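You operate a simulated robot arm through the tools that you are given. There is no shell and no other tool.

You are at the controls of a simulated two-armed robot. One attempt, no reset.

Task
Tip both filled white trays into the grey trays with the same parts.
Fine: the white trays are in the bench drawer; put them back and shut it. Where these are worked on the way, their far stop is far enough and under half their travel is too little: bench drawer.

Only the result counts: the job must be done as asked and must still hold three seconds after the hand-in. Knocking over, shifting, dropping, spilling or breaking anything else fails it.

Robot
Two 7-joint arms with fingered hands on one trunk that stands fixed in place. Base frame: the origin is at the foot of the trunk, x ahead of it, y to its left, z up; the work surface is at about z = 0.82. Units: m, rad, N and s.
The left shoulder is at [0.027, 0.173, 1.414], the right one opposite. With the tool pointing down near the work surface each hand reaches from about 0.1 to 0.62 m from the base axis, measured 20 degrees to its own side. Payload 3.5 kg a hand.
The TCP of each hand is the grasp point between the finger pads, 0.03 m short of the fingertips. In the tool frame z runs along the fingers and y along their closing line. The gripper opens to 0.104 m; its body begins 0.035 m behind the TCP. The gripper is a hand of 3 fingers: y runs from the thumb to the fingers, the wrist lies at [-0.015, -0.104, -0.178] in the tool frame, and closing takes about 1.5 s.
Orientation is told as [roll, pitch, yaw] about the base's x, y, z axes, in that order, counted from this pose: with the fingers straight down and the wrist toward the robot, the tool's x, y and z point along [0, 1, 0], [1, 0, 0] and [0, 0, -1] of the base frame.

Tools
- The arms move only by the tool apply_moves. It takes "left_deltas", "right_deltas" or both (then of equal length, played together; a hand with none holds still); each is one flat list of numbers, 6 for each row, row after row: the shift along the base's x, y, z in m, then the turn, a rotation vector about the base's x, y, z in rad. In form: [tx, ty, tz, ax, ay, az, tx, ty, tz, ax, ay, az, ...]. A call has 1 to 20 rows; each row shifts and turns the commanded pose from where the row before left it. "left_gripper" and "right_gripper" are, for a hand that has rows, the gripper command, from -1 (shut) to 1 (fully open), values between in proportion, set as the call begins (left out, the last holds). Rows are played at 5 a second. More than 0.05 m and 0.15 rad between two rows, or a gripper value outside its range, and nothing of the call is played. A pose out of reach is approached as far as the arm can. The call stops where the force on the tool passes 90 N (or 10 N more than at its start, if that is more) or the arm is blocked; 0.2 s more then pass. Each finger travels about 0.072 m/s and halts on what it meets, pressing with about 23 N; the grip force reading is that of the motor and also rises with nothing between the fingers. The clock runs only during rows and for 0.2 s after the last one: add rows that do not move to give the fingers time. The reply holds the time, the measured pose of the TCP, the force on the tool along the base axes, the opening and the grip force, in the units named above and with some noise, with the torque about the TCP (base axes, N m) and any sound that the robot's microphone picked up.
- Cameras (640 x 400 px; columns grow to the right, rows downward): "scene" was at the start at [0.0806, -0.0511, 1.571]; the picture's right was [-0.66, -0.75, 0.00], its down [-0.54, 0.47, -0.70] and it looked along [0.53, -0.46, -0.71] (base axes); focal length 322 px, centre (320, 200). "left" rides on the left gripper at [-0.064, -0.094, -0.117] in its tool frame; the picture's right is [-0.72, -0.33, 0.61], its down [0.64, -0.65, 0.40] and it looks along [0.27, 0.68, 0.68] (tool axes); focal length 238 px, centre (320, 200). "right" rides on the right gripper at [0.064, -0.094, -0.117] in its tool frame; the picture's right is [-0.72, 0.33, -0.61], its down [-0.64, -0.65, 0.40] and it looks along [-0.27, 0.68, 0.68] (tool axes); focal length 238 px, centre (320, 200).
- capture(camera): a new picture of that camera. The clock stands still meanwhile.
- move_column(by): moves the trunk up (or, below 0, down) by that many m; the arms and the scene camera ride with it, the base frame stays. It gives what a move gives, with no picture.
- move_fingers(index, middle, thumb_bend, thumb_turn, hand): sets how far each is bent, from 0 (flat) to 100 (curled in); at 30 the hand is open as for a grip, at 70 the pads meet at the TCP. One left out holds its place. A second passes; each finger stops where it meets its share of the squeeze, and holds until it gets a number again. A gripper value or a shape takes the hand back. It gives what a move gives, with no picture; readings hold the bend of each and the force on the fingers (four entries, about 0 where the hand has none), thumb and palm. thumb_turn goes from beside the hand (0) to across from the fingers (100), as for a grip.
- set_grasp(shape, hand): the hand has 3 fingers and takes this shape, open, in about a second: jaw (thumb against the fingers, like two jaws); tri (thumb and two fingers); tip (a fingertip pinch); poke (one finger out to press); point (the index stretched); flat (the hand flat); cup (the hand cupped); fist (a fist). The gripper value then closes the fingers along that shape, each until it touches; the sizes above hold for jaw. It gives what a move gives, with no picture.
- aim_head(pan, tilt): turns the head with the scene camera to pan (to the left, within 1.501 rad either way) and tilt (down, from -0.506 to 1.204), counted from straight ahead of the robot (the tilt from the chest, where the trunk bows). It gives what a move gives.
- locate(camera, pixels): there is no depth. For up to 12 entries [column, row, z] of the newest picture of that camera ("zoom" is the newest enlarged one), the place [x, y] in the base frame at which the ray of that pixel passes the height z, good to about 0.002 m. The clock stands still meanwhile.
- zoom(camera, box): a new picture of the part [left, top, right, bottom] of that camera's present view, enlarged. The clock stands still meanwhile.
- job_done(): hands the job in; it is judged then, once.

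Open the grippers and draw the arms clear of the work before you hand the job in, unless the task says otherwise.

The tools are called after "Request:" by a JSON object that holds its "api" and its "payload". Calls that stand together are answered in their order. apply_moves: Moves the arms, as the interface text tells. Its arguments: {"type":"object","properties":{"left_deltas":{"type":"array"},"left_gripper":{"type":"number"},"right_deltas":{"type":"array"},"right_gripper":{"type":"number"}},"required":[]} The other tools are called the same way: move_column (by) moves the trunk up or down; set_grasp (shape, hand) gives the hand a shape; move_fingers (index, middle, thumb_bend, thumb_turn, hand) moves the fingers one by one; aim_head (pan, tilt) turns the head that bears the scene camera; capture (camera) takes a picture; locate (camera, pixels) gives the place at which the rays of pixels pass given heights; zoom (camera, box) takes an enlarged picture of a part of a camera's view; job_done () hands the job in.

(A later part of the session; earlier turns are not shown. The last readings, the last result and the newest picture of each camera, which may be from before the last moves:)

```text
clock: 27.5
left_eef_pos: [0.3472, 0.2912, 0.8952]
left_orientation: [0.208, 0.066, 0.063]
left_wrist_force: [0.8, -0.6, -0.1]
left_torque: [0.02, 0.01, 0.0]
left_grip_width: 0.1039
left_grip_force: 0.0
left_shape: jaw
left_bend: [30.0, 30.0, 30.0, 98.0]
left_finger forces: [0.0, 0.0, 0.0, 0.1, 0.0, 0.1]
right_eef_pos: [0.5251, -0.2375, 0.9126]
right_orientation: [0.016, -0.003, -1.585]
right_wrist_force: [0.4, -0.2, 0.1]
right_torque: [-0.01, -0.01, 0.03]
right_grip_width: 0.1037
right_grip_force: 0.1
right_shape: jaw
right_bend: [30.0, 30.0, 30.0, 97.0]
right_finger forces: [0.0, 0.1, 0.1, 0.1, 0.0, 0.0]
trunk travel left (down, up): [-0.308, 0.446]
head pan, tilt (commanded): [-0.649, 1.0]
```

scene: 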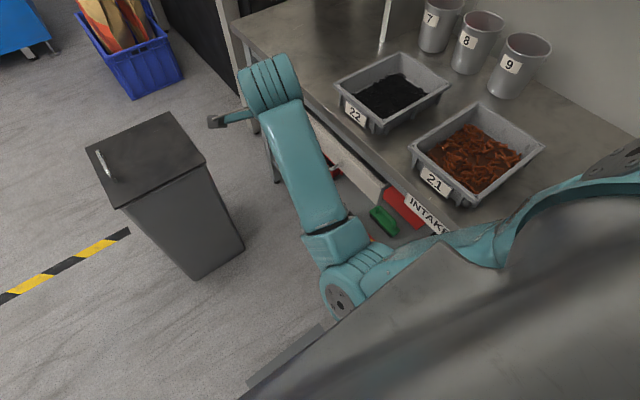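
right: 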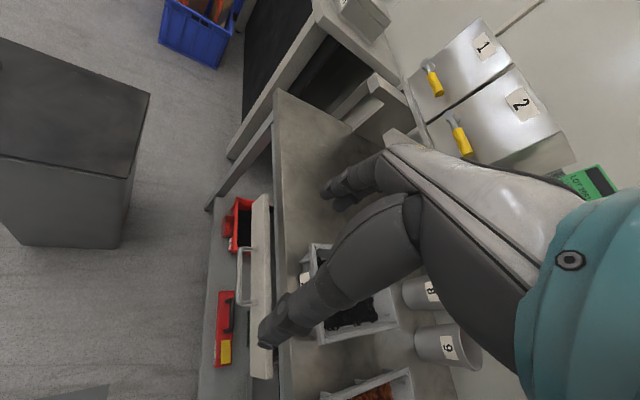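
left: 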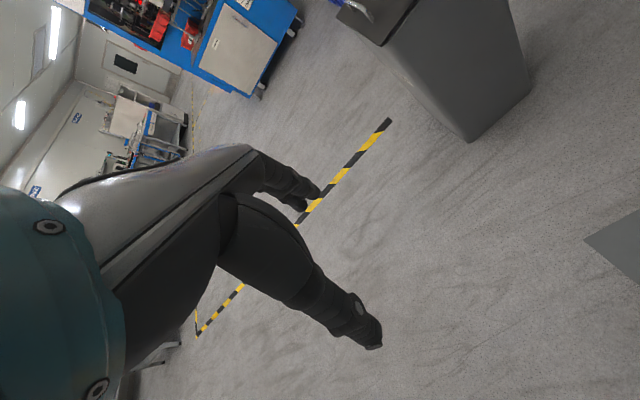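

Yaw -90° works in this posture. Next I'll move out to x≈0.57 and down towards z≈0.82, still in front of the handle.

Request:
{"api": "apply_moves", "payload": {"right_deltas": [0.01, 0, -0.02, 0, 0, 0, 0.01, 0, -0.02, 0, 0, 0, 0.01, 0, -0.02, 0, 0, 0, 0.01, 0, -0.02, 0, 0, 0]}}

Request:
{"api": "capture", "payload": {"camera": "right"}}

Request:
{"api": "capture", "payload": {"camera": "scene"}}

```text
clock: 28.5
left_eef_pos: [0.3478, 0.2917, 0.8957]
left_orientation: [0.208, 0.066, 0.063]
left_wrist_force: [-0.9, 0.4, 0.0]
left_torque: [-0.02, 0.02, 0.0]
left_grip_width: 0.104
left_grip_force: 0.1
left_shape: jaw
left_bend: [30.0, 30.0, 30.0, 98.0]
left_finger forces: [0.0, 0.1, 0.0, 0.0, 0.0, 0.0]
right_eef_pos: [0.5636, -0.2191, 0.8309]
right_orientation: [0.014, 0.03, -1.56]
right_wrist_force: [0.7, -0.5, 0.6]
right_torque: [0.02, -0.01, 0.0]
right_grip_width: 0.1037
right_grip_force: 0.0
right_shape: jaw
right_bend: [30.0, 30.0, 30.0, 97.0]
right_finger forces: [0.1, 0.1, 0.1, 0.1, 0.0, 0.0]
trunk travel left (down, up): [-0.308, 0.446]
head pan, tilt (commanded): [-0.649, 1.0]
```

```text
taken
```

right: 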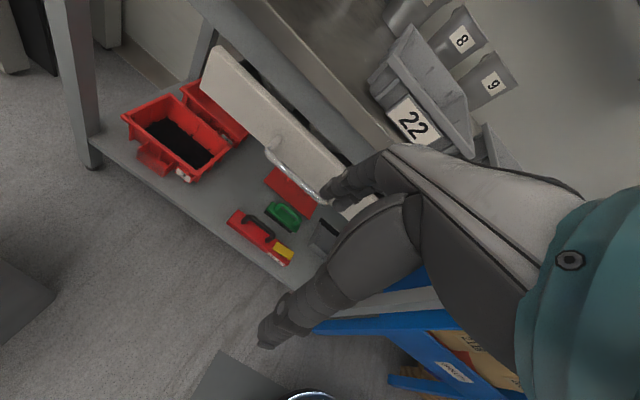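

```text
taken
```

scene: 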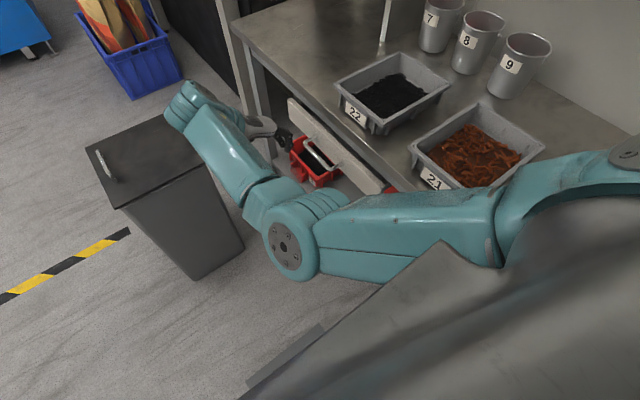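

I'll zoom on the fingers against the handle to judge the finger thickness and gap.

Request:
{"api": "zoom", "payload": {"camera": "right", "box": [230, 110, 430, 360]}}

Request:
{"api": "zoom", "payload": {"camera": "scene", "box": [200, 70, 400, 200]}}

```text
1.60 times, centred on (330, 235) of right
```

zoom: 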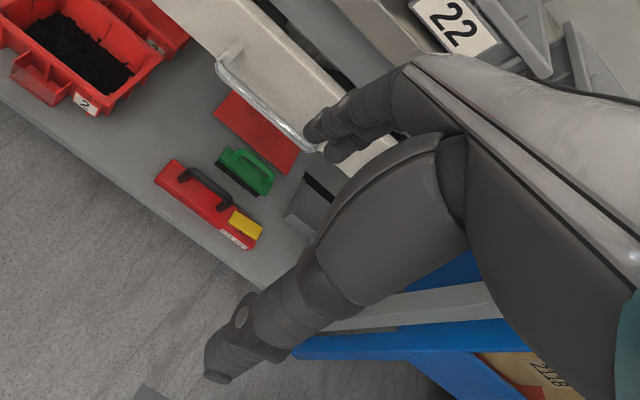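

```text
3.08 times, centred on (300, 135) of scene
```

zoom: 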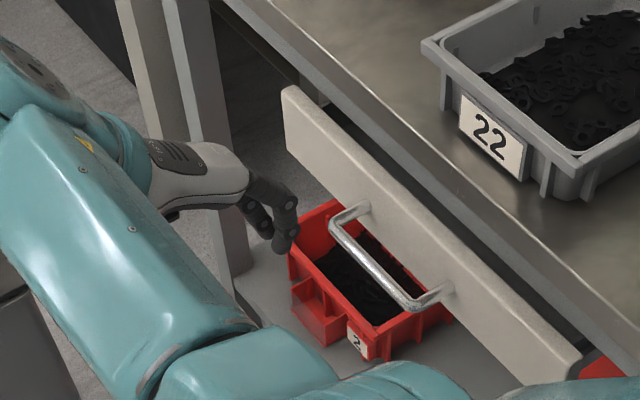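

The fingers are slim and the handle loop gap of about 0.03 m should take them. I'll raise the hand 0.1 and lower the trunk 0.2, so the arm can reach outward at handle height.

Request:
{"api": "apply_moves", "payload": {"right_deltas": [0, 0, 0.025, 0, 0, 0, 0, 0, 0.025, 0, 0, 0, 0, 0, 0.025, 0, 0, 0, 0, 0, 0.025, 0, 0, 0]}}

Request:
{"api": "move_column", "payload": {"by": -0.2}}

Request:
{"api": "capture", "payload": {"camera": "scene"}}

```text
clock: 29.5
left_eef_pos: [0.3474, 0.2913, 0.8957]
left_orientation: [0.21, 0.066, 0.064]
left_wrist_force: [0.2, 0.4, -0.3]
left_torque: [-0.01, 0.0, -0.02]
left_grip_width: 0.1038
left_grip_force: 0.0
left_shape: jaw
left_bend: [30.0, 30.0, 30.0, 98.0]
left_finger forces: [0.0, 0.0, 0.0, 0.1, 0.1, 0.1]
right_eef_pos: [0.5619, -0.2201, 0.9316]
right_orientation: [0.013, 0.027, -1.561]
right_wrist_force: [-0.2, -0.8, -1.0]
right_torque: [-0.01, 0.0, -0.01]
right_grip_width: 0.104
right_grip_force: 0.0
right_shape: jaw
right_bend: [30.0, 30.0, 30.0, 97.0]
right_finger forces: [0.0, 0.1, 0.1, 0.0, 0.0, 0.1]
trunk travel left (down, up): [-0.308, 0.446]
head pan, tilt (commanded): [-0.649, 1.0]
```

```text
clock: 31.7
left_eef_pos: [0.349, 0.2926, 0.6372]
left_orientation: [0.223, 0.277, 0.067]
left_wrist_force: [-0.3, 0.2, 0.7]
left_torque: [-0.03, 0.0, 0.01]
left_grip_width: 0.1038
left_grip_force: 0.1
left_shape: jaw
left_bend: [30.0, 30.0, 30.0, 98.0]
left_finger forces: [0.1, 0.0, 0.0, 0.0, 0.0, 0.0]
right_eef_pos: [0.565, -0.2207, 0.7335]
right_orientation: [0.016, 0.027, -1.563]
right_wrist_force: [0.1, 0.4, -0.5]
right_torque: [-0.02, 0.0, -0.03]
right_grip_width: 0.104
right_grip_force: 0.1
right_shape: jaw
right_bend: [30.0, 30.0, 30.0, 97.0]
right_finger forces: [0.0, 0.0, 0.0, 0.0, 0.0, 0.0]
trunk travel left (down, up): [-0.108, 0.646]
head pan, tilt (commanded): [-0.649, 1.0]
```

```text
taken
```

scene: 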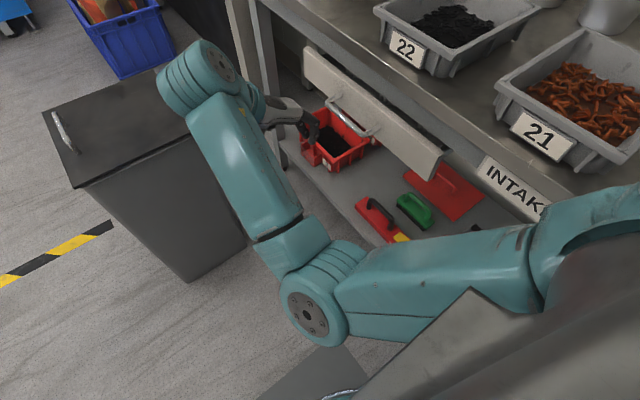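

The forearm passes visually near the bin, so I'll check the bin's position by its floor corner, and look through the right camera again.

Request:
{"api": "locate", "payload": {"camera": "scene", "pixels": [[187, 282, 0.0], [248, 245, 0.0], [75, 188, 0.6], [195, 135, 0.6], [45, 112, 0.6]]}}

Request:
{"api": "capture", "payload": {"camera": "right"}}

Request:
{"api": "zoom", "payload": {"camera": "scene", "box": [230, 40, 450, 190]}}

```text
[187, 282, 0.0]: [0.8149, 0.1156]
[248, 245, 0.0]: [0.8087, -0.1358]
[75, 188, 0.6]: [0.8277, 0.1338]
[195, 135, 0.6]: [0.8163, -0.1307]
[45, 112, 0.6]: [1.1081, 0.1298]
```

```text
taken
```

right: 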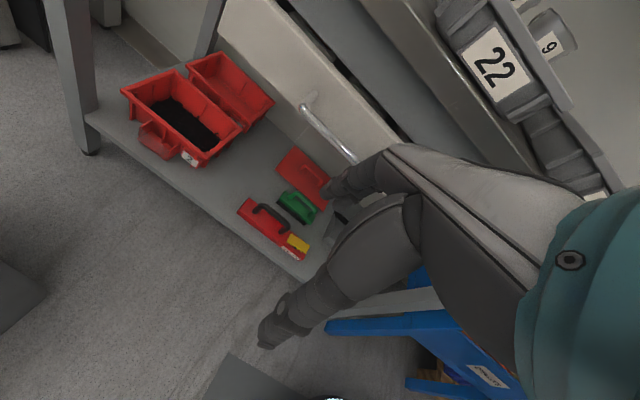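

```text
2.67 times, centred on (340, 115) of scene
```

zoom: 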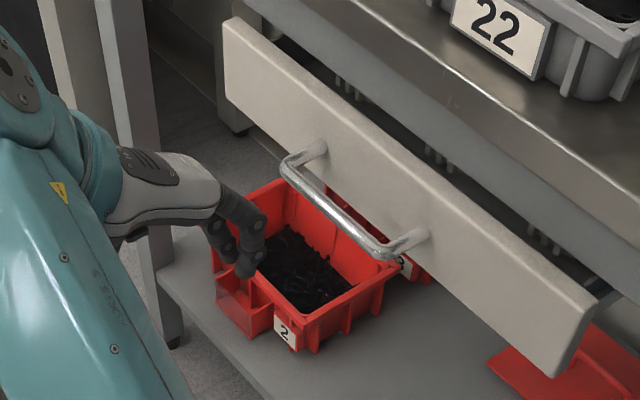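

I'll verify the fingertip location: in this zoom the fingertip is at (245,272) and the finger's outer edge at (262,235).

Request:
{"api": "locate", "payload": {"camera": "zoom", "pixels": [[245, 272, 0.7], [262, 232, 0.72], [235, 205, 0.77], [268, 225, 0.74], [282, 165, 0.7], [388, 258, 0.7], [318, 150, 0.7], [424, 235, 0.7]]}}

```text
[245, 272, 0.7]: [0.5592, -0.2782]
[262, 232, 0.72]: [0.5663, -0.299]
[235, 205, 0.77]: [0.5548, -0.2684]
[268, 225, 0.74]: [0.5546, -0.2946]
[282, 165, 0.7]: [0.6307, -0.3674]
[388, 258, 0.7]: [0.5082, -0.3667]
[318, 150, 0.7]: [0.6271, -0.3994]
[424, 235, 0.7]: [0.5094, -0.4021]
```

The fingertip's back is ~0.076 from the TCP, so the gap is tight. I'll measure the bar and panel more exactly with strong zooms from both cameras.

Request:
{"api": "zoom", "payload": {"camera": "scene", "box": [325, 85, 405, 135]}}

Request:
{"api": "locate", "payload": {"camera": "zoom", "pixels": [[100, 100, 0.7], [540, 300, 0.7]]}}

Request:
{"api": "zoom", "payload": {"camera": "right", "box": [280, 75, 376, 135]}}

```text
8.00 times, centred on (365, 110) of scene
```

zoom: 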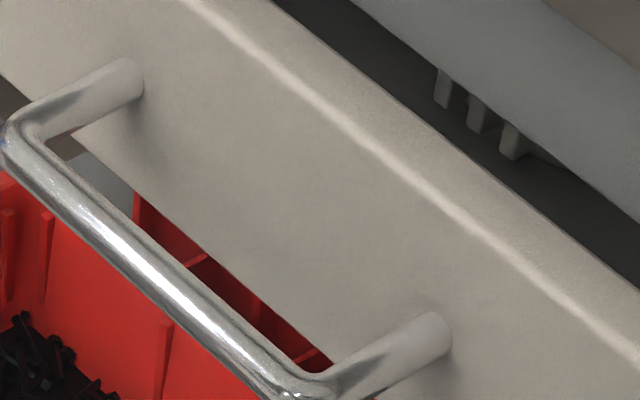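

```text
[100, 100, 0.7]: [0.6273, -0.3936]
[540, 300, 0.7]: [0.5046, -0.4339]
```

```text
6.67 times, centred on (328, 105) of right
```

zoom: 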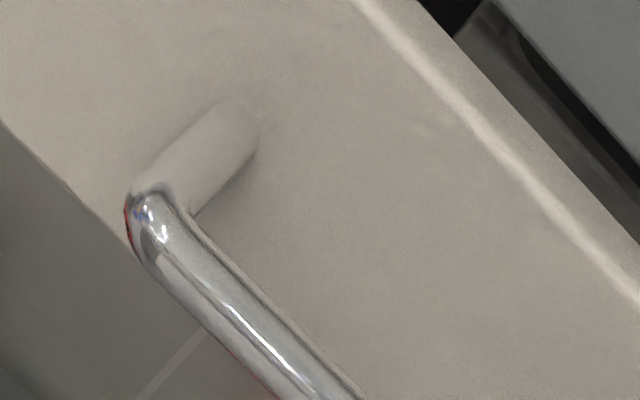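

I'll triangulate the standoff's attachment point and the bar corner from both cameras.

Request:
{"api": "locate", "payload": {"camera": "right", "pixels": [[315.3, 93.8, 0.68], [315.3, 93.8, 0.7], [315.3, 93.8, 0.72], [302.5, 107.3, 0.68], [302.5, 107.3, 0.7], [302.5, 107.3, 0.72]]}}

Request:
{"api": "locate", "payload": {"camera": "scene", "pixels": [[341.25, 95, 0.68], [341.25, 95, 0.7], [341.25, 95, 0.72], [327.75, 102.5, 0.68], [327.75, 102.5, 0.7], [327.75, 102.5, 0.72], [380.0, 129.5, 0.68], [380.0, 129.5, 0.7]]}}

```text
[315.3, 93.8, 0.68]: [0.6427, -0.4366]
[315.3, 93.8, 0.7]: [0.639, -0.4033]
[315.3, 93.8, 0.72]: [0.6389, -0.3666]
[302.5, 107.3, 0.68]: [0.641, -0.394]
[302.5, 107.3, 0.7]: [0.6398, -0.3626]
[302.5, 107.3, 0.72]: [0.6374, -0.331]
```

```text
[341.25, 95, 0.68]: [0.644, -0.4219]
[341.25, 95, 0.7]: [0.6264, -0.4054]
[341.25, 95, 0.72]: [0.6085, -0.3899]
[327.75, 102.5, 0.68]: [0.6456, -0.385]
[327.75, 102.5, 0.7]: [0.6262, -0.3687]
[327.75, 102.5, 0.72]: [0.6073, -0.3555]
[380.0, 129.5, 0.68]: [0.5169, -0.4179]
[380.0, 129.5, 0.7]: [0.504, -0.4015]
```

Bar centre estimate: y≈-0.375, z≈0.69; the panel face is at about -0.41. I'll go up to z≈0.775 and then over until the fingers are just above the gap behind the bar, and look.

Request:
{"api": "apply_moves", "payload": {"right_deltas": [0.005, 0, 0.022, -0.005, -0.01, 0, 0.005, 0, 0.022, -0.005, -0.01, 0, 0.005, -0.02, 0, 0, 0, 0, 0.005, -0.02, 0, 0, 0, 0, 0, -0.02, 0, 0, 0, 0, 0, -0.02, 0, 0, 0, 0]}}

Request:
{"api": "zoom", "payload": {"camera": "scene", "box": [270, 40, 430, 140]}}

Request:
{"api": "capture", "payload": {"camera": "right"}}

```text
clock: 33.1
left_eef_pos: [0.3495, 0.2923, 0.6377]
left_orientation: [0.223, 0.276, 0.066]
left_wrist_force: [0.0, 0.0, -0.3]
left_torque: [0.01, -0.01, 0.0]
left_grip_width: 0.1036
left_grip_force: 0.1
left_shape: jaw
left_bend: [30.0, 30.0, 30.0, 98.0]
left_finger forces: [0.0, 0.0, 0.0, 0.0, 0.0, 0.0]
right_eef_pos: [0.5904, -0.3106, 0.7682]
right_orientation: [0.032, 0.017, -1.562]
right_wrist_force: [0.5, 0.2, 0.6]
right_torque: [-0.01, -0.04, 0.02]
right_grip_width: 0.1037
right_grip_force: 0.1
right_shape: jaw
right_bend: [30.0, 30.0, 30.0, 97.0]
right_finger forces: [0.0, 0.0, 0.0, 0.0, 0.1, 0.1]
right hand out of reach, approached as far as the arm can: row 1, 2
trunk travel left (down, up): [-0.108, 0.646]
head pan, tilt (commanded): [-0.649, 1.0]
```

```text
4.00 times, centred on (350, 90) of scene
```

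zoom: 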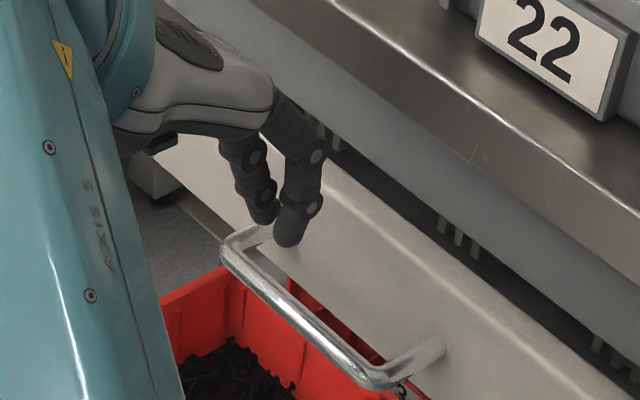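

```text
taken
```

right: 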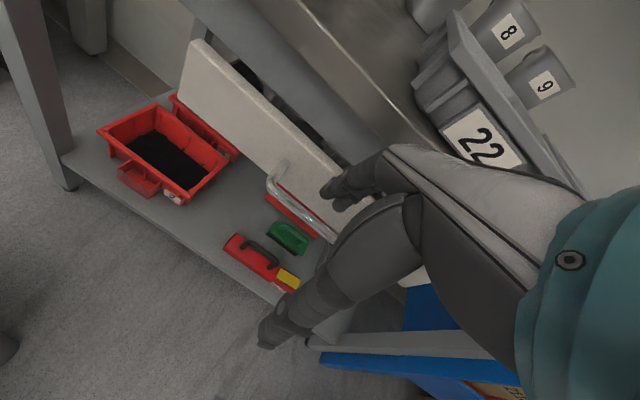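

Both fingertips show clearly, at zoom (288,240) and (262,215), just above the far end of the handle. I'll locate them at tip height.

Request:
{"api": "locate", "payload": {"camera": "zoom", "pixels": [[288, 240, 0.738], [262, 216, 0.738], [240, 240, 0.69], [370, 372, 0.69], [440, 350, 0.69], [316, 208, 0.76]]}}

```text
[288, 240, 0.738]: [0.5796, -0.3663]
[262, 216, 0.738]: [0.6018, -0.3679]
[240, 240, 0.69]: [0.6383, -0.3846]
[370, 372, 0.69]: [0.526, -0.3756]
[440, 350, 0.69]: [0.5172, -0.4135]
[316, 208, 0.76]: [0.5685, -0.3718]
```

The tips need to shift about 0.03 towards the panel and 0.008 back in x to be centred over the gap. I'll do that at the same height and look.

Request:
{"api": "apply_moves", "payload": {"right_deltas": [-0.004, -0.014, 0, -0.015, -0.008, 0, -0.004, -0.014, 0, -0.015, -0.008, 0]}}

Request:
{"api": "zoom", "payload": {"camera": "scene", "box": [310, 60, 406, 120]}}

```text
clock: 33.7
left_eef_pos: [0.3481, 0.2905, 0.6389]
left_orientation: [0.223, 0.277, 0.067]
left_wrist_force: [-1.0, -0.7, -0.6]
left_torque: [0.04, -0.03, -0.03]
left_grip_width: 0.1039
left_grip_force: 0.1
left_shape: jaw
left_bend: [30.0, 30.0, 30.0, 98.0]
left_finger forces: [0.0, 0.1, 0.0, 0.0, 0.0, 0.0]
right_eef_pos: [0.5831, -0.3377, 0.7671]
right_orientation: [0.05, -0.013, -1.559]
right_wrist_force: [-0.4, -0.2, 0.3]
right_torque: [0.02, -0.05, 0.0]
right_grip_width: 0.1039
right_grip_force: 0.0
right_shape: jaw
right_bend: [30.0, 30.0, 30.0, 97.0]
right_finger forces: [0.1, 0.0, 0.1, 0.1, 0.0, 0.0]
trunk travel left (down, up): [-0.108, 0.646]
head pan, tilt (commanded): [-0.649, 1.0]
```

```text
6.67 times, centred on (358, 90) of scene
```

zoom: 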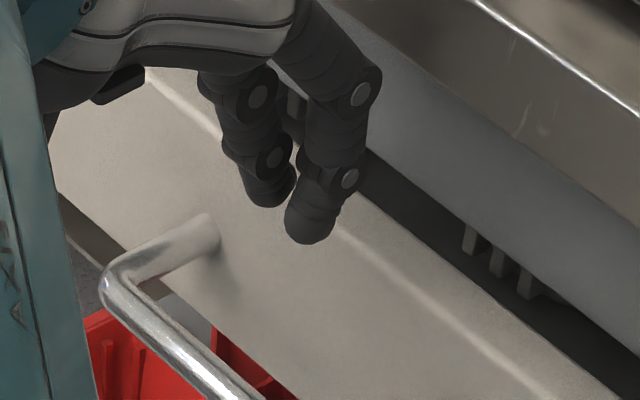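

I'll check where the tips are now at z≈0.737, compared with the panel's top front edge.

Request:
{"api": "locate", "payload": {"camera": "zoom", "pixels": [[308, 238, 0.738], [265, 203, 0.738], [345, 235, 0.75], [210, 130, 0.75], [105, 275, 0.69], [205, 225, 0.69], [250, 395, 0.69]]}}

```text
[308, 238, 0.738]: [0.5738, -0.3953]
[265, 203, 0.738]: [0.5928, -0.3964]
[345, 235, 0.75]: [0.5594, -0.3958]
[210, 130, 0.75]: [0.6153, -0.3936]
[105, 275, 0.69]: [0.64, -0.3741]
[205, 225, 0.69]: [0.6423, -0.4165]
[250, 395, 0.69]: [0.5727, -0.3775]
```

The tips are centred over the gap between bar (≈-0.376) and panel (≈-0.412). I'll descend in small steps to about z=0.705, correcting the small roll as I go.

Request:
{"api": "apply_moves", "payload": {"right_deltas": [0, 0.002, -0.01, 0, 0.02, 0, 0, 0, -0.01, 0, 0.02, 0, 0, 0, -0.01, 0, 0, 0]}}

Request:
{"api": "zoom", "payload": {"camera": "scene", "box": [310, 60, 406, 120]}}

```text
clock: 34.5
left_eef_pos: [0.349, 0.2912, 0.6387]
left_orientation: [0.223, 0.277, 0.067]
left_wrist_force: [0.2, -0.1, 0.4]
left_torque: [0.01, 0.04, 0.03]
left_grip_width: 0.104
left_grip_force: 0.1
left_shape: jaw
left_bend: [30.0, 30.0, 30.0, 98.0]
left_finger forces: [0.0, 0.0, 0.0, 0.1, 0.1, 0.1]
right_eef_pos: [0.5827, -0.3362, 0.737]
right_orientation: [0.009, -0.011, -1.56]
right_wrist_force: [0.2, 0.1, 0.4]
right_torque: [0.01, -0.05, -0.04]
right_grip_width: 0.1039
right_grip_force: 0.0
right_shape: jaw
right_bend: [30.0, 30.0, 30.0, 97.0]
right_finger forces: [0.1, 0.0, 0.0, 0.1, 0.0, 0.1]
trunk travel left (down, up): [-0.108, 0.646]
head pan, tilt (commanded): [-0.649, 1.0]
```

```text
6.67 times, centred on (358, 90) of scene
```

zoom: 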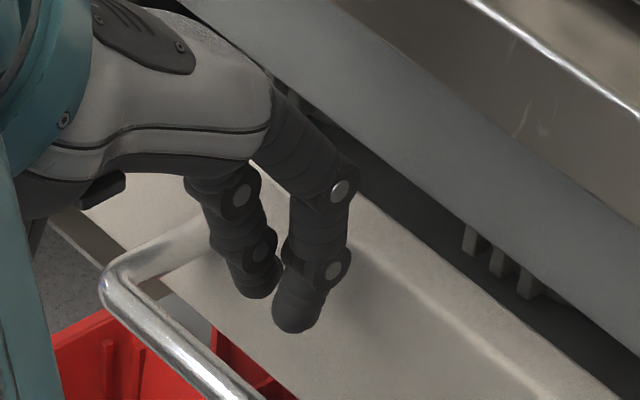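

The tips are going down between the bar and the panel without contact. I'll descend another 0.035.

Request:
{"api": "apply_moves", "payload": {"right_deltas": [0, 0, -0.01, 0, 0, 0, 0, 0, -0.01, 0, 0, 0, 0, 0, -0.015, 0, 0, 0]}}

Request:
{"api": "zoom", "payload": {"camera": "scene", "box": [310, 60, 406, 120]}}

```text
clock: 35.3
left_eef_pos: [0.3495, 0.2914, 0.6383]
left_orientation: [0.225, 0.278, 0.067]
left_wrist_force: [0.6, 1.3, 1.2]
left_torque: [-0.04, -0.01, 0.0]
left_grip_width: 0.1039
left_grip_force: 0.1
left_shape: jaw
left_bend: [30.0, 30.0, 30.0, 98.0]
left_finger forces: [0.1, 0.0, 0.0, 0.1, 0.0, 0.0]
right_eef_pos: [0.5832, -0.3347, 0.7026]
right_orientation: [0.008, -0.012, -1.561]
right_wrist_force: [1.0, 1.0, 0.7]
right_torque: [0.0, 0.01, 0.02]
right_grip_width: 0.1038
right_grip_force: 0.0
right_shape: jaw
right_bend: [30.0, 30.0, 30.0, 97.0]
right_finger forces: [0.0, 0.0, 0.0, 0.0, 0.0, 0.0]
trunk travel left (down, up): [-0.108, 0.646]
head pan, tilt (commanded): [-0.649, 1.0]
```

```text
6.67 times, centred on (358, 90) of scene
```

zoom: 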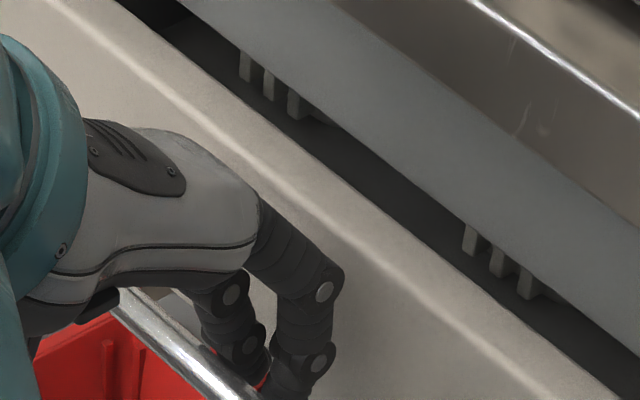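

The fingers are behind the bar. I'll pull +y gently, 0.06 first.

Request:
{"api": "apply_moves", "payload": {"right_deltas": [0, 0.015, 0, 0, 0, 0, 0, 0.015, 0, 0, 0, 0, 0, 0.015, 0, 0, 0, 0, 0, 0.015, 0, 0, 0, 0]}}

Request:
{"api": "capture", "payload": {"camera": "scene"}}

```text
clock: 36.3
left_eef_pos: [0.3495, 0.2917, 0.6384]
left_orientation: [0.225, 0.277, 0.067]
left_wrist_force: [0.4, -0.9, 0.2]
left_torque: [-0.02, 0.02, 0.01]
left_grip_width: 0.1037
left_grip_force: 0.0
left_shape: jaw
left_bend: [30.0, 30.0, 30.0, 98.0]
left_finger forces: [0.0, 0.0, 0.0, 0.0, 0.1, 0.0]
right_eef_pos: [0.5843, -0.2753, 0.7022]
right_orientation: [0.009, -0.012, -1.56]
right_wrist_force: [-0.6, 0.5, -0.3]
right_torque: [0.0, 0.0, -0.02]
right_grip_width: 0.104
right_grip_force: 0.0
right_shape: jaw
right_bend: [30.0, 30.0, 30.0, 97.0]
right_finger forces: [0.1, 0.0, 0.0, 0.0, 0.0, 0.0]
trunk travel left (down, up): [-0.108, 0.646]
head pan, tilt (commanded): [-0.649, 1.0]
```

```text
taken
```

scene: 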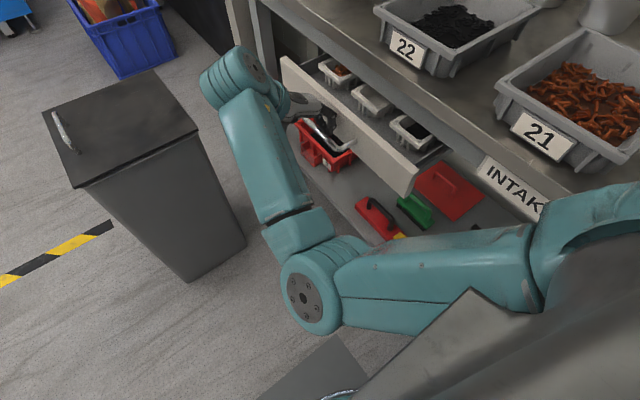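

The drawer opens, showing three white trays: copper parts far left, an empty one in the middle, dark parts on the right. I'll keep pulling.

Request:
{"api": "apply_moves", "payload": {"right_deltas": [0, 0.02, 0, 0, 0, 0, 0, 0.02, 0, 0, 0, 0, 0, 0.02, 0, 0, 0, 0, 0, 0.02, 0, 0, 0, 0, 0, 0.02, 0, 0, 0, 0]}}

Request:
{"api": "capture", "payload": {"camera": "scene"}}

```text
clock: 37.5
left_eef_pos: [0.3492, 0.2909, 0.6372]
left_orientation: [0.224, 0.277, 0.066]
left_wrist_force: [0.2, 0.0, 0.0]
left_torque: [-0.02, 0.01, 0.0]
left_grip_width: 0.1041
left_grip_force: 0.1
left_shape: jaw
left_bend: [30.0, 30.0, 30.0, 98.0]
left_finger forces: [0.0, 0.0, 0.0, 0.0, 0.0, 0.0]
right_eef_pos: [0.5848, -0.1737, 0.703]
right_orientation: [0.007, -0.009, -1.56]
right_wrist_force: [0.3, -0.3, 0.8]
right_torque: [-0.01, -0.02, 0.01]
right_grip_width: 0.1039
right_grip_force: 0.0
right_shape: jaw
right_bend: [30.0, 30.0, 30.0, 97.0]
right_finger forces: [0.1, 0.1, 0.0, 0.1, 0.0, 0.0]
trunk travel left (down, up): [-0.108, 0.646]
head pan, tilt (commanded): [-0.649, 1.0]
```

```text
taken
```

scene: 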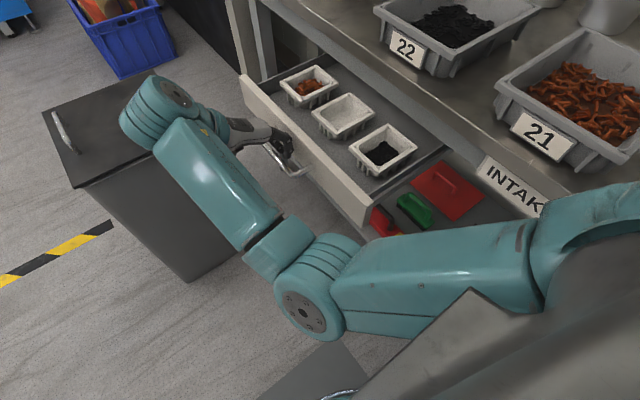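

The drawer is half-way or more. I'll keep pulling towards its stop.

Request:
{"api": "apply_moves", "payload": {"right_deltas": [0, 0.02, 0, 0, 0, 0, 0, 0.02, 0, 0, 0, 0, 0, 0.02, 0, 0, 0, 0, 0, 0.02, 0, 0, 0, 0]}}

Request:
{"api": "capture", "payload": {"camera": "scene"}}

```text
clock: 38.5
left_eef_pos: [0.3496, 0.2921, 0.6374]
left_orientation: [0.224, 0.278, 0.066]
left_wrist_force: [0.2, 0.0, -1.0]
left_torque: [0.04, 0.0, -0.06]
left_grip_width: 0.1038
left_grip_force: 0.0
left_shape: jaw
left_bend: [30.0, 30.0, 30.0, 98.0]
left_finger forces: [0.0, 0.0, 0.0, 0.1, 0.0, 0.2]
right_eef_pos: [0.6017, -0.108, 0.68]
right_orientation: [0.01, -0.011, -1.559]
right_wrist_force: [0.0, 0.9, 0.6]
right_torque: [0.02, -0.05, 0.02]
right_grip_width: 0.1034
right_grip_force: 0.1
right_shape: jaw
right_bend: [30.0, 31.0, 30.0, 97.0]
right_finger forces: [0.1, 1.2, 0.0, 0.0, 0.0, 0.0]
right hand out of reach, approached as far as the arm can: row 1, 2, 3, 4
trunk travel left (down, up): [-0.108, 0.646]
head pan, tilt (commanded): [-0.649, 1.0]
```

```text
taken
```

scene: 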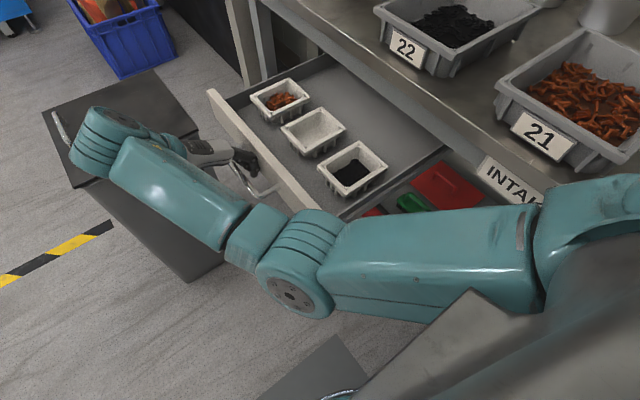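

The arm reached a limit while the drawer is about 0.22 m out. I'll ease the yaw back (towards -1.1) while pulling on a little to get to the stop.

Request:
{"api": "apply_moves", "payload": {"right_deltas": [-0.005, 0.0, 0.005, 0, 0, 0.12, -0.005, 0.005, 0.005, 0, 0, 0.12, -0.005, 0.01, 0.005, 0, 0, 0.12, 0, 0.015, 0.005, 0, 0, 0.1, 0, 0.015, 0, 0, 0, 0, 0, 0.015, 0, 0, 0, 0]}}

Request:
{"api": "capture", "payload": {"camera": "scene"}}

```text
clock: 39.9
left_eef_pos: [0.3496, 0.2917, 0.6379]
left_orientation: [0.224, 0.276, 0.067]
left_wrist_force: [1.2, -0.3, -0.4]
left_torque: [0.01, 0.01, 0.02]
left_grip_width: 0.1038
left_grip_force: 0.0
left_shape: jaw
left_bend: [30.0, 30.0, 30.0, 98.0]
left_finger forces: [0.0, 0.0, 0.0, 0.0, 0.0, 0.1]
right_eef_pos: [0.5863, -0.05, 0.7002]
right_orientation: [0.009, -0.013, -1.1]
right_wrist_force: [-0.1, -0.1, 1.6]
right_torque: [0.0, -0.04, -0.01]
right_grip_width: 0.1039
right_grip_force: 0.1
right_shape: jaw
right_bend: [30.0, 30.0, 30.0, 97.0]
right_finger forces: [0.8, 0.1, 0.0, 0.0, 0.0, 0.1]
trunk travel left (down, up): [-0.108, 0.646]
head pan, tilt (commanded): [-0.649, 1.0]
```

```text
taken
```

scene: 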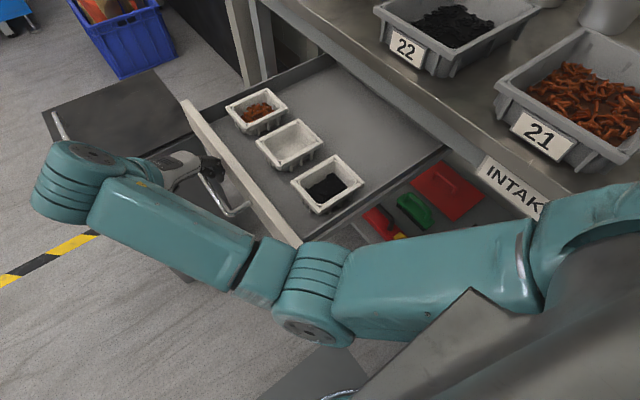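

The drawer is still moving freely. I'll locate the panel and the trays (rim height guessed at about 0.74).

Request:
{"api": "zoom", "payload": {"camera": "scene", "box": [180, 50, 420, 250]}}

Request:
{"api": "locate", "payload": {"camera": "scene", "pixels": [[183, 103, 0.75], [298, 243, 0.75], [227, 106, 0.74], [273, 88, 0.74], [288, 105, 0.74], [240, 128, 0.74], [291, 182, 0.74], [336, 156, 0.74], [363, 180, 0.74], [316, 209, 0.74], [340, 60, 0.7], [440, 150, 0.7]]}}

```text
2.00 times, centred on (300, 150) of scene
```

zoom: 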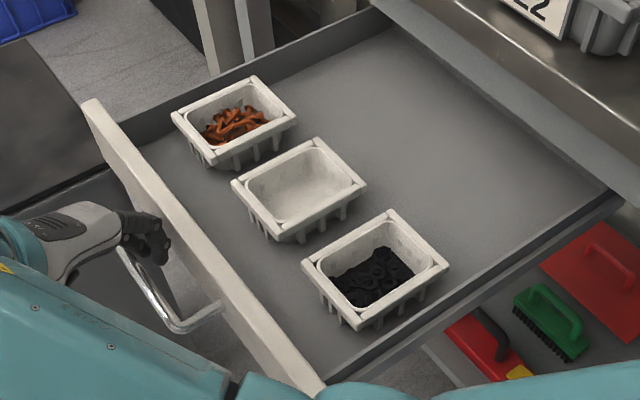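

```text
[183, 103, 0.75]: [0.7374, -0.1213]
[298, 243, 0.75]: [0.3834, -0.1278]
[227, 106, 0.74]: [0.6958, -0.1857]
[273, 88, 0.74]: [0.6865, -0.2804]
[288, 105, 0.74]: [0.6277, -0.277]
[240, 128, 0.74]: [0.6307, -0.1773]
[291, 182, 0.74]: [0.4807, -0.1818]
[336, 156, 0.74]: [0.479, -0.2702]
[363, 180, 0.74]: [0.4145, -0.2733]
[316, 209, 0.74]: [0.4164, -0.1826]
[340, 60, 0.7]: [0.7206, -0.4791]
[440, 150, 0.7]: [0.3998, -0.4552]
```

The drawer is out about 0.28 m (panel at y≈-0.125) and the trays are exposed: copper x 0.63–0.69, empty in the middle, dark x 0.415–0.48, all y -0.18…-0.28. I'll unhook by lifting the right hand straight up, then raise the trunk so the hand can point down over the trays.

Request:
{"api": "apply_moves", "payload": {"right_deltas": [0, -0.004, 0.01, 0, 0, 0, 0, 0, 0.02, 0, 0, 0, 0, 0, 0.02, 0, 0, 0, 0, 0, 0.02, 0, 0, 0, 0, 0, 0.02, 0, 0, 0, 0, 0, 0.02, 0, 0, 0]}}

Request:
{"api": "capture", "payload": {"camera": "scene"}}

```text
clock: 41.3
left_eef_pos: [0.3495, 0.2914, 0.6377]
left_orientation: [0.225, 0.278, 0.067]
left_wrist_force: [-1.0, -0.8, 0.9]
left_torque: [0.01, 0.0, -0.02]
left_grip_width: 0.1037
left_grip_force: 0.1
left_shape: jaw
left_bend: [30.0, 30.0, 30.0, 98.0]
left_finger forces: [0.0, 0.0, 0.1, 0.0, 0.1, 0.1]
right_eef_pos: [0.6207, -0.0805, 0.7675]
right_orientation: [0.011, -0.013, -1.097]
right_wrist_force: [0.0, -0.4, 0.3]
right_torque: [-0.03, 0.01, -0.01]
right_grip_width: 0.1037
right_grip_force: 0.1
right_shape: jaw
right_bend: [30.0, 30.0, 30.0, 97.0]
right_finger forces: [0.0, 0.1, 0.0, 0.1, 0.0, 0.0]
right hand out of reach, approached as far as the arm can: row 2, 3, 4, 5, 6
trunk travel left (down, up): [-0.108, 0.646]
head pan, tilt (commanded): [-0.649, 1.0]
```

```text
taken
```

scene: 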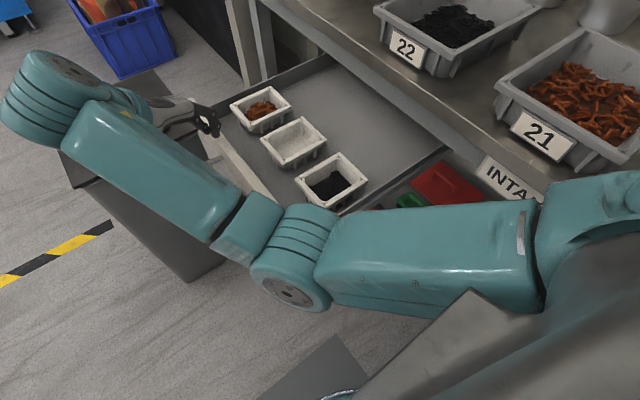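

The hand drifted to (0.62,-0.08,0.77), nudging the drawer about 0.015 in, but it is now above the bar. Raising the trunk lifts it straight up.

Request:
{"api": "move_column", "payload": {"by": 0.3}}

Request:
{"api": "capture", "payload": {"camera": "scene"}}

Request:
{"api": "capture", "payload": {"camera": "right"}}

```text
clock: 44.3
left_eef_pos: [0.3485, 0.2909, 0.9376]
left_orientation: [0.225, 0.278, 0.067]
left_wrist_force: [-0.5, -0.2, -0.1]
left_torque: [0.01, 0.0, -0.01]
left_grip_width: 0.104
left_grip_force: 0.0
left_shape: jaw
left_bend: [30.0, 30.0, 30.0, 98.0]
left_finger forces: [0.0, 0.0, 0.0, 0.0, 0.0, 0.0]
right_eef_pos: [0.6209, -0.079, 1.0672]
right_orientation: [0.008, -0.011, -1.099]
right_wrist_force: [0.9, 0.3, 0.6]
right_torque: [-0.02, 0.02, 0.01]
right_grip_width: 0.1038
right_grip_force: 0.0
right_shape: jaw
right_bend: [30.0, 30.0, 30.0, 97.0]
right_finger forces: [0.1, 0.0, 0.1, 0.0, 0.0, 0.0]
trunk travel left (down, up): [-0.408, 0.346]
head pan, tilt (commanded): [-0.649, 1.0]
```

```text
taken
```

scene: 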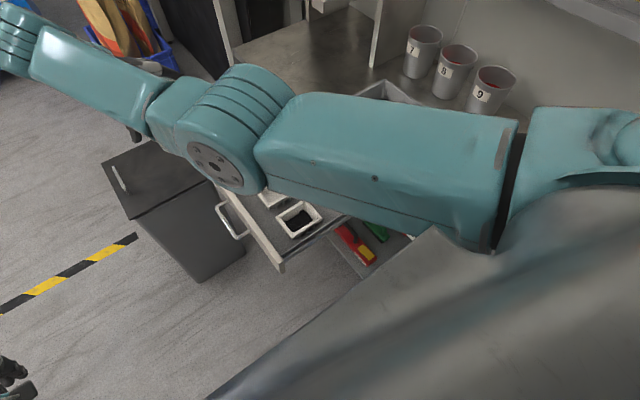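

```text
taken
```

right: 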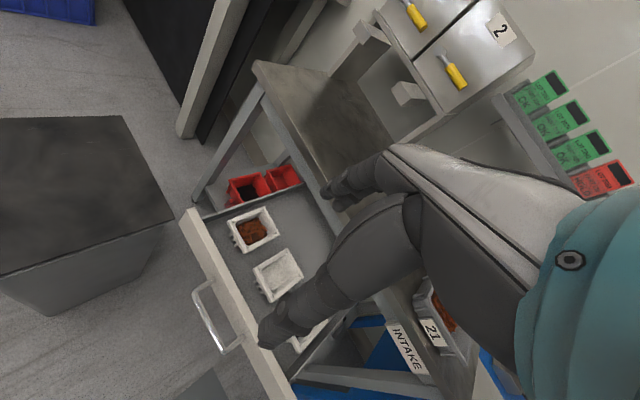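

Now I'll turn the hand to yaw 0 and bring it above the dark-parts tray near (0.447,-0.235), keeping z≈1.05.

Request:
{"api": "apply_moves", "payload": {"right_deltas": [-0.019, -0.015, 0, 0, 0, 0.122, -0.019, -0.015, 0, 0, 0, 0.122, -0.019, -0.015, 0, 0, 0, 0.122, -0.019, -0.015, 0, 0, 0, 0.122, -0.019, -0.015, 0, 0, 0, 0.122, -0.019, -0.015, 0, 0, 0, 0.122, -0.019, -0.015, 0, 0, 0, 0.122, -0.019, -0.015, 0, 0, 0, 0.122, -0.019, -0.015, 0, 0, 0, 0.122]}}

Request:
{"api": "capture", "payload": {"camera": "scene"}}

Request:
{"api": "capture", "payload": {"camera": "right"}}

```text
clock: 46.3
left_eef_pos: [0.3487, 0.2905, 0.9394]
left_orientation: [0.223, 0.276, 0.065]
left_wrist_force: [0.0, -0.6, -1.3]
left_torque: [0.02, -0.01, 0.03]
left_grip_width: 0.1038
left_grip_force: 0.1
left_shape: jaw
left_bend: [30.0, 30.0, 30.0, 98.0]
left_finger forces: [0.0, 0.1, 0.0, 0.1, 0.0, 0.1]
right_eef_pos: [0.4491, -0.215, 1.0685]
right_orientation: [0.009, -0.012, 0.002]
right_wrist_force: [-0.2, 0.7, -0.2]
right_torque: [0.03, 0.0, 0.01]
right_grip_width: 0.1034
right_grip_force: 0.1
right_shape: jaw
right_bend: [30.0, 30.0, 30.0, 97.0]
right_finger forces: [0.1, 0.1, 0.1, 0.0, 0.1, 0.0]
trunk travel left (down, up): [-0.408, 0.346]
head pan, tilt (commanded): [-0.649, 1.0]
```

```text
taken
```

scene: 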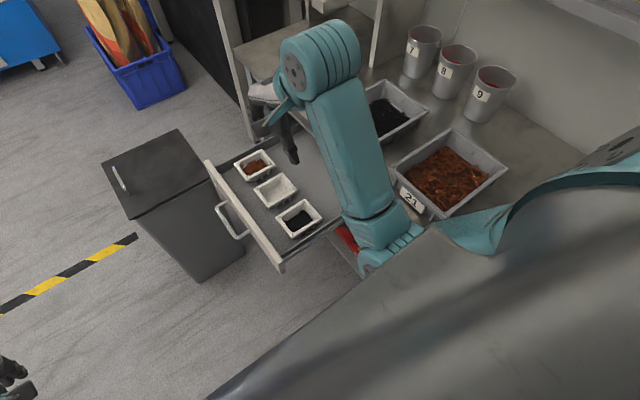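

```text
taken
```

right: 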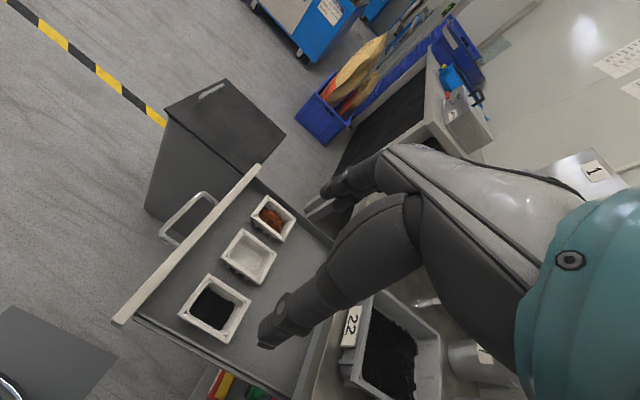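

The hand points down above the drawer and both cameras see the trays. I'll zoom in both to triangulate the tray rims.

Request:
{"api": "zoom", "payload": {"camera": "scene", "box": [220, 135, 340, 245]}}

Request:
{"api": "zoom", "payload": {"camera": "right", "box": [150, 180, 310, 350]}}

```text
3.64 times, centred on (280, 190) of scene
```

zoom: 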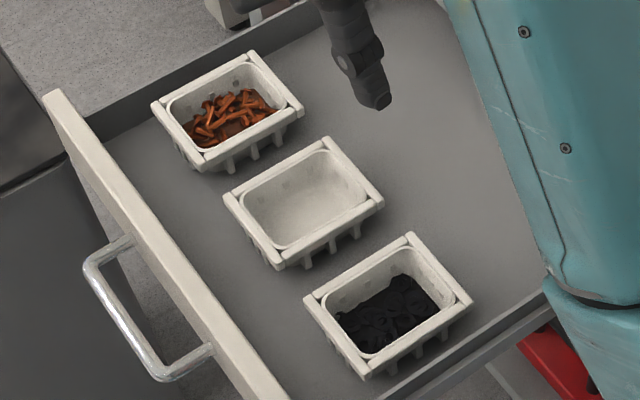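

```text
2.35 times, centred on (230, 265) of right
```

zoom: 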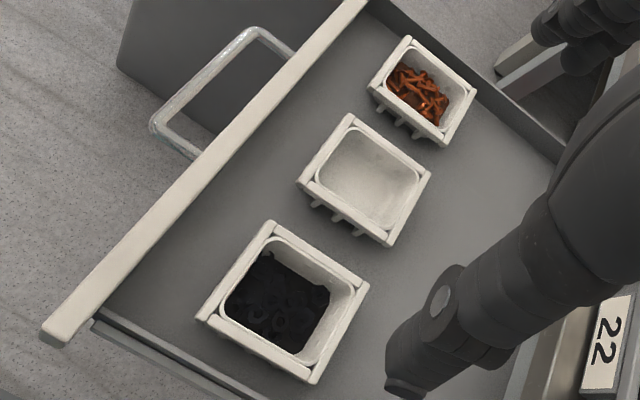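

I'll compare the dark tray's rim corners in both views: scene zoom (305,298),(410,233),(472,300),(365,378) against right zoom (270,222),(367,287),(312,382),(200,318).

Request:
{"api": "locate", "payload": {"camera": "zoom", "pixels": [[270, 222, 0.72], [270, 222, 0.75], [367, 287, 0.72], [367, 287, 0.75], [312, 382, 0.72], [312, 382, 0.75], [200, 318, 0.72], [200, 318, 0.75], [409, 37, 0.735], [475, 90, 0.735], [443, 145, 0.735], [370, 85, 0.735]]}}

Request:
{"api": "locate", "payload": {"camera": "scene", "pixels": [[275.9, 216.9, 0.72], [275.9, 216.9, 0.75], [304.7, 199.1, 0.72], [304.7, 199.1, 0.75], [321.8, 217.5, 0.72], [321.8, 217.5, 0.75], [292.4, 238.9, 0.72], [292.4, 238.9, 0.75], [233.6, 173.1, 0.735], [261.6, 159, 0.735], [275.8, 175.3, 0.735], [247, 190.7, 0.735]]}}

```text
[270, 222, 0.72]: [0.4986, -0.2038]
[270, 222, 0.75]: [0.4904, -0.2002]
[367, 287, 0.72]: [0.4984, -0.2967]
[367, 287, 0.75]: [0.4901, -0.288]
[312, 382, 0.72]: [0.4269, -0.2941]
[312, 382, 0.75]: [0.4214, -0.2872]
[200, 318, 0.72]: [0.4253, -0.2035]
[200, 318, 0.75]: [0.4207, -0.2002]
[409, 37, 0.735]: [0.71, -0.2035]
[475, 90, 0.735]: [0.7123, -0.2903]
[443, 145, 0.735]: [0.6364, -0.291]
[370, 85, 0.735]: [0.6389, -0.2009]
```

```text
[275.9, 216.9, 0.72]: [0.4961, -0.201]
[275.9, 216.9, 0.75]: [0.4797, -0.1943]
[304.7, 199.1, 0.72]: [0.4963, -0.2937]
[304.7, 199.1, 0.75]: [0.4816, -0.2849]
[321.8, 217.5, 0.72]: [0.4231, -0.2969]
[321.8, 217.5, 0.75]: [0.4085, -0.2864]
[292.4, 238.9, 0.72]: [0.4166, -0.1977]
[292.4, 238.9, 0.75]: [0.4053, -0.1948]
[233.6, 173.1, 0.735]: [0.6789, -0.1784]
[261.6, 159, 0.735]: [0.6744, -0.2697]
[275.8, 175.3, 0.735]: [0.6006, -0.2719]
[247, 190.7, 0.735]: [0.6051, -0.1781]
```

The rims come out near z≈0.71. I'll refine with z=0.70/0.71 for all trays, the drawer floor and the panel.

Request:
{"api": "locate", "payload": {"camera": "zoom", "pixels": [[409, 37, 0.71], [475, 90, 0.71], [443, 145, 0.71], [370, 85, 0.71], [348, 115, 0.71], [430, 175, 0.71], [388, 247, 0.71], [298, 182, 0.71], [270, 222, 0.71], [367, 287, 0.71], [312, 382, 0.71], [200, 318, 0.71]]}}

Request:
{"api": "locate", "payload": {"camera": "scene", "pixels": [[233.6, 173.1, 0.71], [261.6, 159, 0.71], [275.8, 175.3, 0.71], [247, 190.7, 0.71], [253.4, 197.3, 0.71], [281.6, 182.4, 0.71], [297.6, 200.6, 0.71], [268.6, 218.4, 0.71], [275.9, 216.9, 0.71], [304.7, 199.1, 0.71], [321.8, 217.5, 0.71], [292.4, 238.9, 0.71]]}}

```text
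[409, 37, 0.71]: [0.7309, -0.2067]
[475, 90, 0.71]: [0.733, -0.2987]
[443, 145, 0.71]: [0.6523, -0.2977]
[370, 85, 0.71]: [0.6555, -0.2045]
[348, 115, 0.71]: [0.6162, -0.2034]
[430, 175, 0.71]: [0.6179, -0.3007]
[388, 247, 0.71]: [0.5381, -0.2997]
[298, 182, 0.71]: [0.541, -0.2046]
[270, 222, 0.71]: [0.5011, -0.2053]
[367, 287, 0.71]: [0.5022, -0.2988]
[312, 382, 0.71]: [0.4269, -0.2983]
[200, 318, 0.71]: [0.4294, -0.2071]
```

```text
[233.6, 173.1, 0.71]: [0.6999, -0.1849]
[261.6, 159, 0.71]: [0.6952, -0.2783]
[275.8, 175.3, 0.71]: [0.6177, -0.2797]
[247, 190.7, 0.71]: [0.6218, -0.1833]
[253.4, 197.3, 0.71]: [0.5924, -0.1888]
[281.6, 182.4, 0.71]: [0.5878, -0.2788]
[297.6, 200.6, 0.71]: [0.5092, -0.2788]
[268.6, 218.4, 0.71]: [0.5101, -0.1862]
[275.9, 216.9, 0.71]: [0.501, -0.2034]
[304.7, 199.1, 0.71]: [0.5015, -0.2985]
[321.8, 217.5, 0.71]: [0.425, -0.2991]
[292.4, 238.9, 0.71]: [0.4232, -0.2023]
```

My pixel conversion for the other two trays was off; I'll redo those for the scene camera.

Request:
{"api": "locate", "payload": {"camera": "scene", "pixels": [[233.8, 163.4, 0.71], [261.6, 149.3, 0.71], [275.9, 165.8, 0.71], [248.4, 181.8, 0.71], [253.4, 189.2, 0.71], [281.4, 172.7, 0.71], [297.3, 190.8, 0.71], [268.2, 209.2, 0.71], [206, 162, 0.75], [281, 270, 0.75]]}}

```text
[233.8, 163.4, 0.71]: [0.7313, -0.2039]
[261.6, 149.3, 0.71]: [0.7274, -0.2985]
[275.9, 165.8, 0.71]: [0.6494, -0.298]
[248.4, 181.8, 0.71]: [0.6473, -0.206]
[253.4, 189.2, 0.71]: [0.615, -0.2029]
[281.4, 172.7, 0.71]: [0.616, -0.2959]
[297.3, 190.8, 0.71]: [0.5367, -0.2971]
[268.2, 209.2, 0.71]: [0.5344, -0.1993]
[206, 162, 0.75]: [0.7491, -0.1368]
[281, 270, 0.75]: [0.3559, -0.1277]
```

Consistent now: copper tray centre (0.690,-0.2515), empty (0.577,-0.25), dark (0.464,-0.2505), each 0.077×0.094 with rim z≈0.71 and ~0.036 gaps between. I'll pre-set the grip opening to ~0.095 and descend above the dark tray.

Request:
{"api": "apply_moves", "payload": {"right_deltas": [0.0014, -0.0044, -0.027, 0, 0, 0, 0.0014, -0.0044, -0.027, 0, 0, 0, 0.0014, -0.0044, -0.027, 0, 0, 0, 0.0014, -0.0044, -0.027, 0, 0, 0, 0.0014, -0.0044, -0.027, 0, 0, 0, 0.0014, -0.0044, -0.027, 0, 0, 0, 0.0014, -0.0044, -0.027, 0, 0, 0, 0.0014, -0.0044, -0.027, 0, 0, 0], "right_gripper": 0.827}}

Request:
{"api": "capture", "payload": {"camera": "scene"}}

Request:
{"api": "capture", "payload": {"camera": "right"}}

```text
clock: 48.1
left_eef_pos: [0.3508, 0.2913, 0.9384]
left_orientation: [0.225, 0.277, 0.065]
left_wrist_force: [0.2, 0.1, 0.5]
left_torque: [0.0, 0.01, 0.02]
left_grip_width: 0.1039
left_grip_force: 0.1
left_shape: jaw
left_bend: [30.0, 30.0, 30.0, 98.0]
left_finger forces: [0.1, 0.1, 0.0, 0.0, 0.0, 0.0]
right_eef_pos: [0.4614, -0.2501, 0.8486]
right_orientation: [0.009, -0.013, 0.0]
right_wrist_force: [-1.2, 0.2, -0.9]
right_torque: [0.01, 0.01, 0.0]
right_grip_width: 0.095
right_grip_force: 0.0
right_shape: jaw
right_bend: [31.0, 31.0, 33.0, 98.0]
right_finger forces: [0.0, 0.0, 0.0, 0.0, 0.0, 0.0]
trunk travel left (down, up): [-0.408, 0.346]
head pan, tilt (commanded): [-0.649, 1.0]
```

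```text
taken
```

scene: 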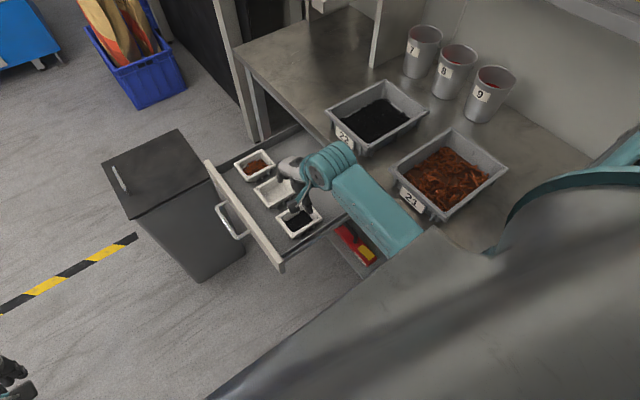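

```text
taken
```

right: 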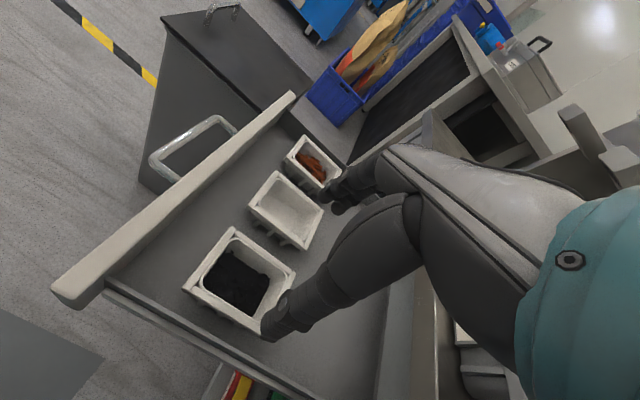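

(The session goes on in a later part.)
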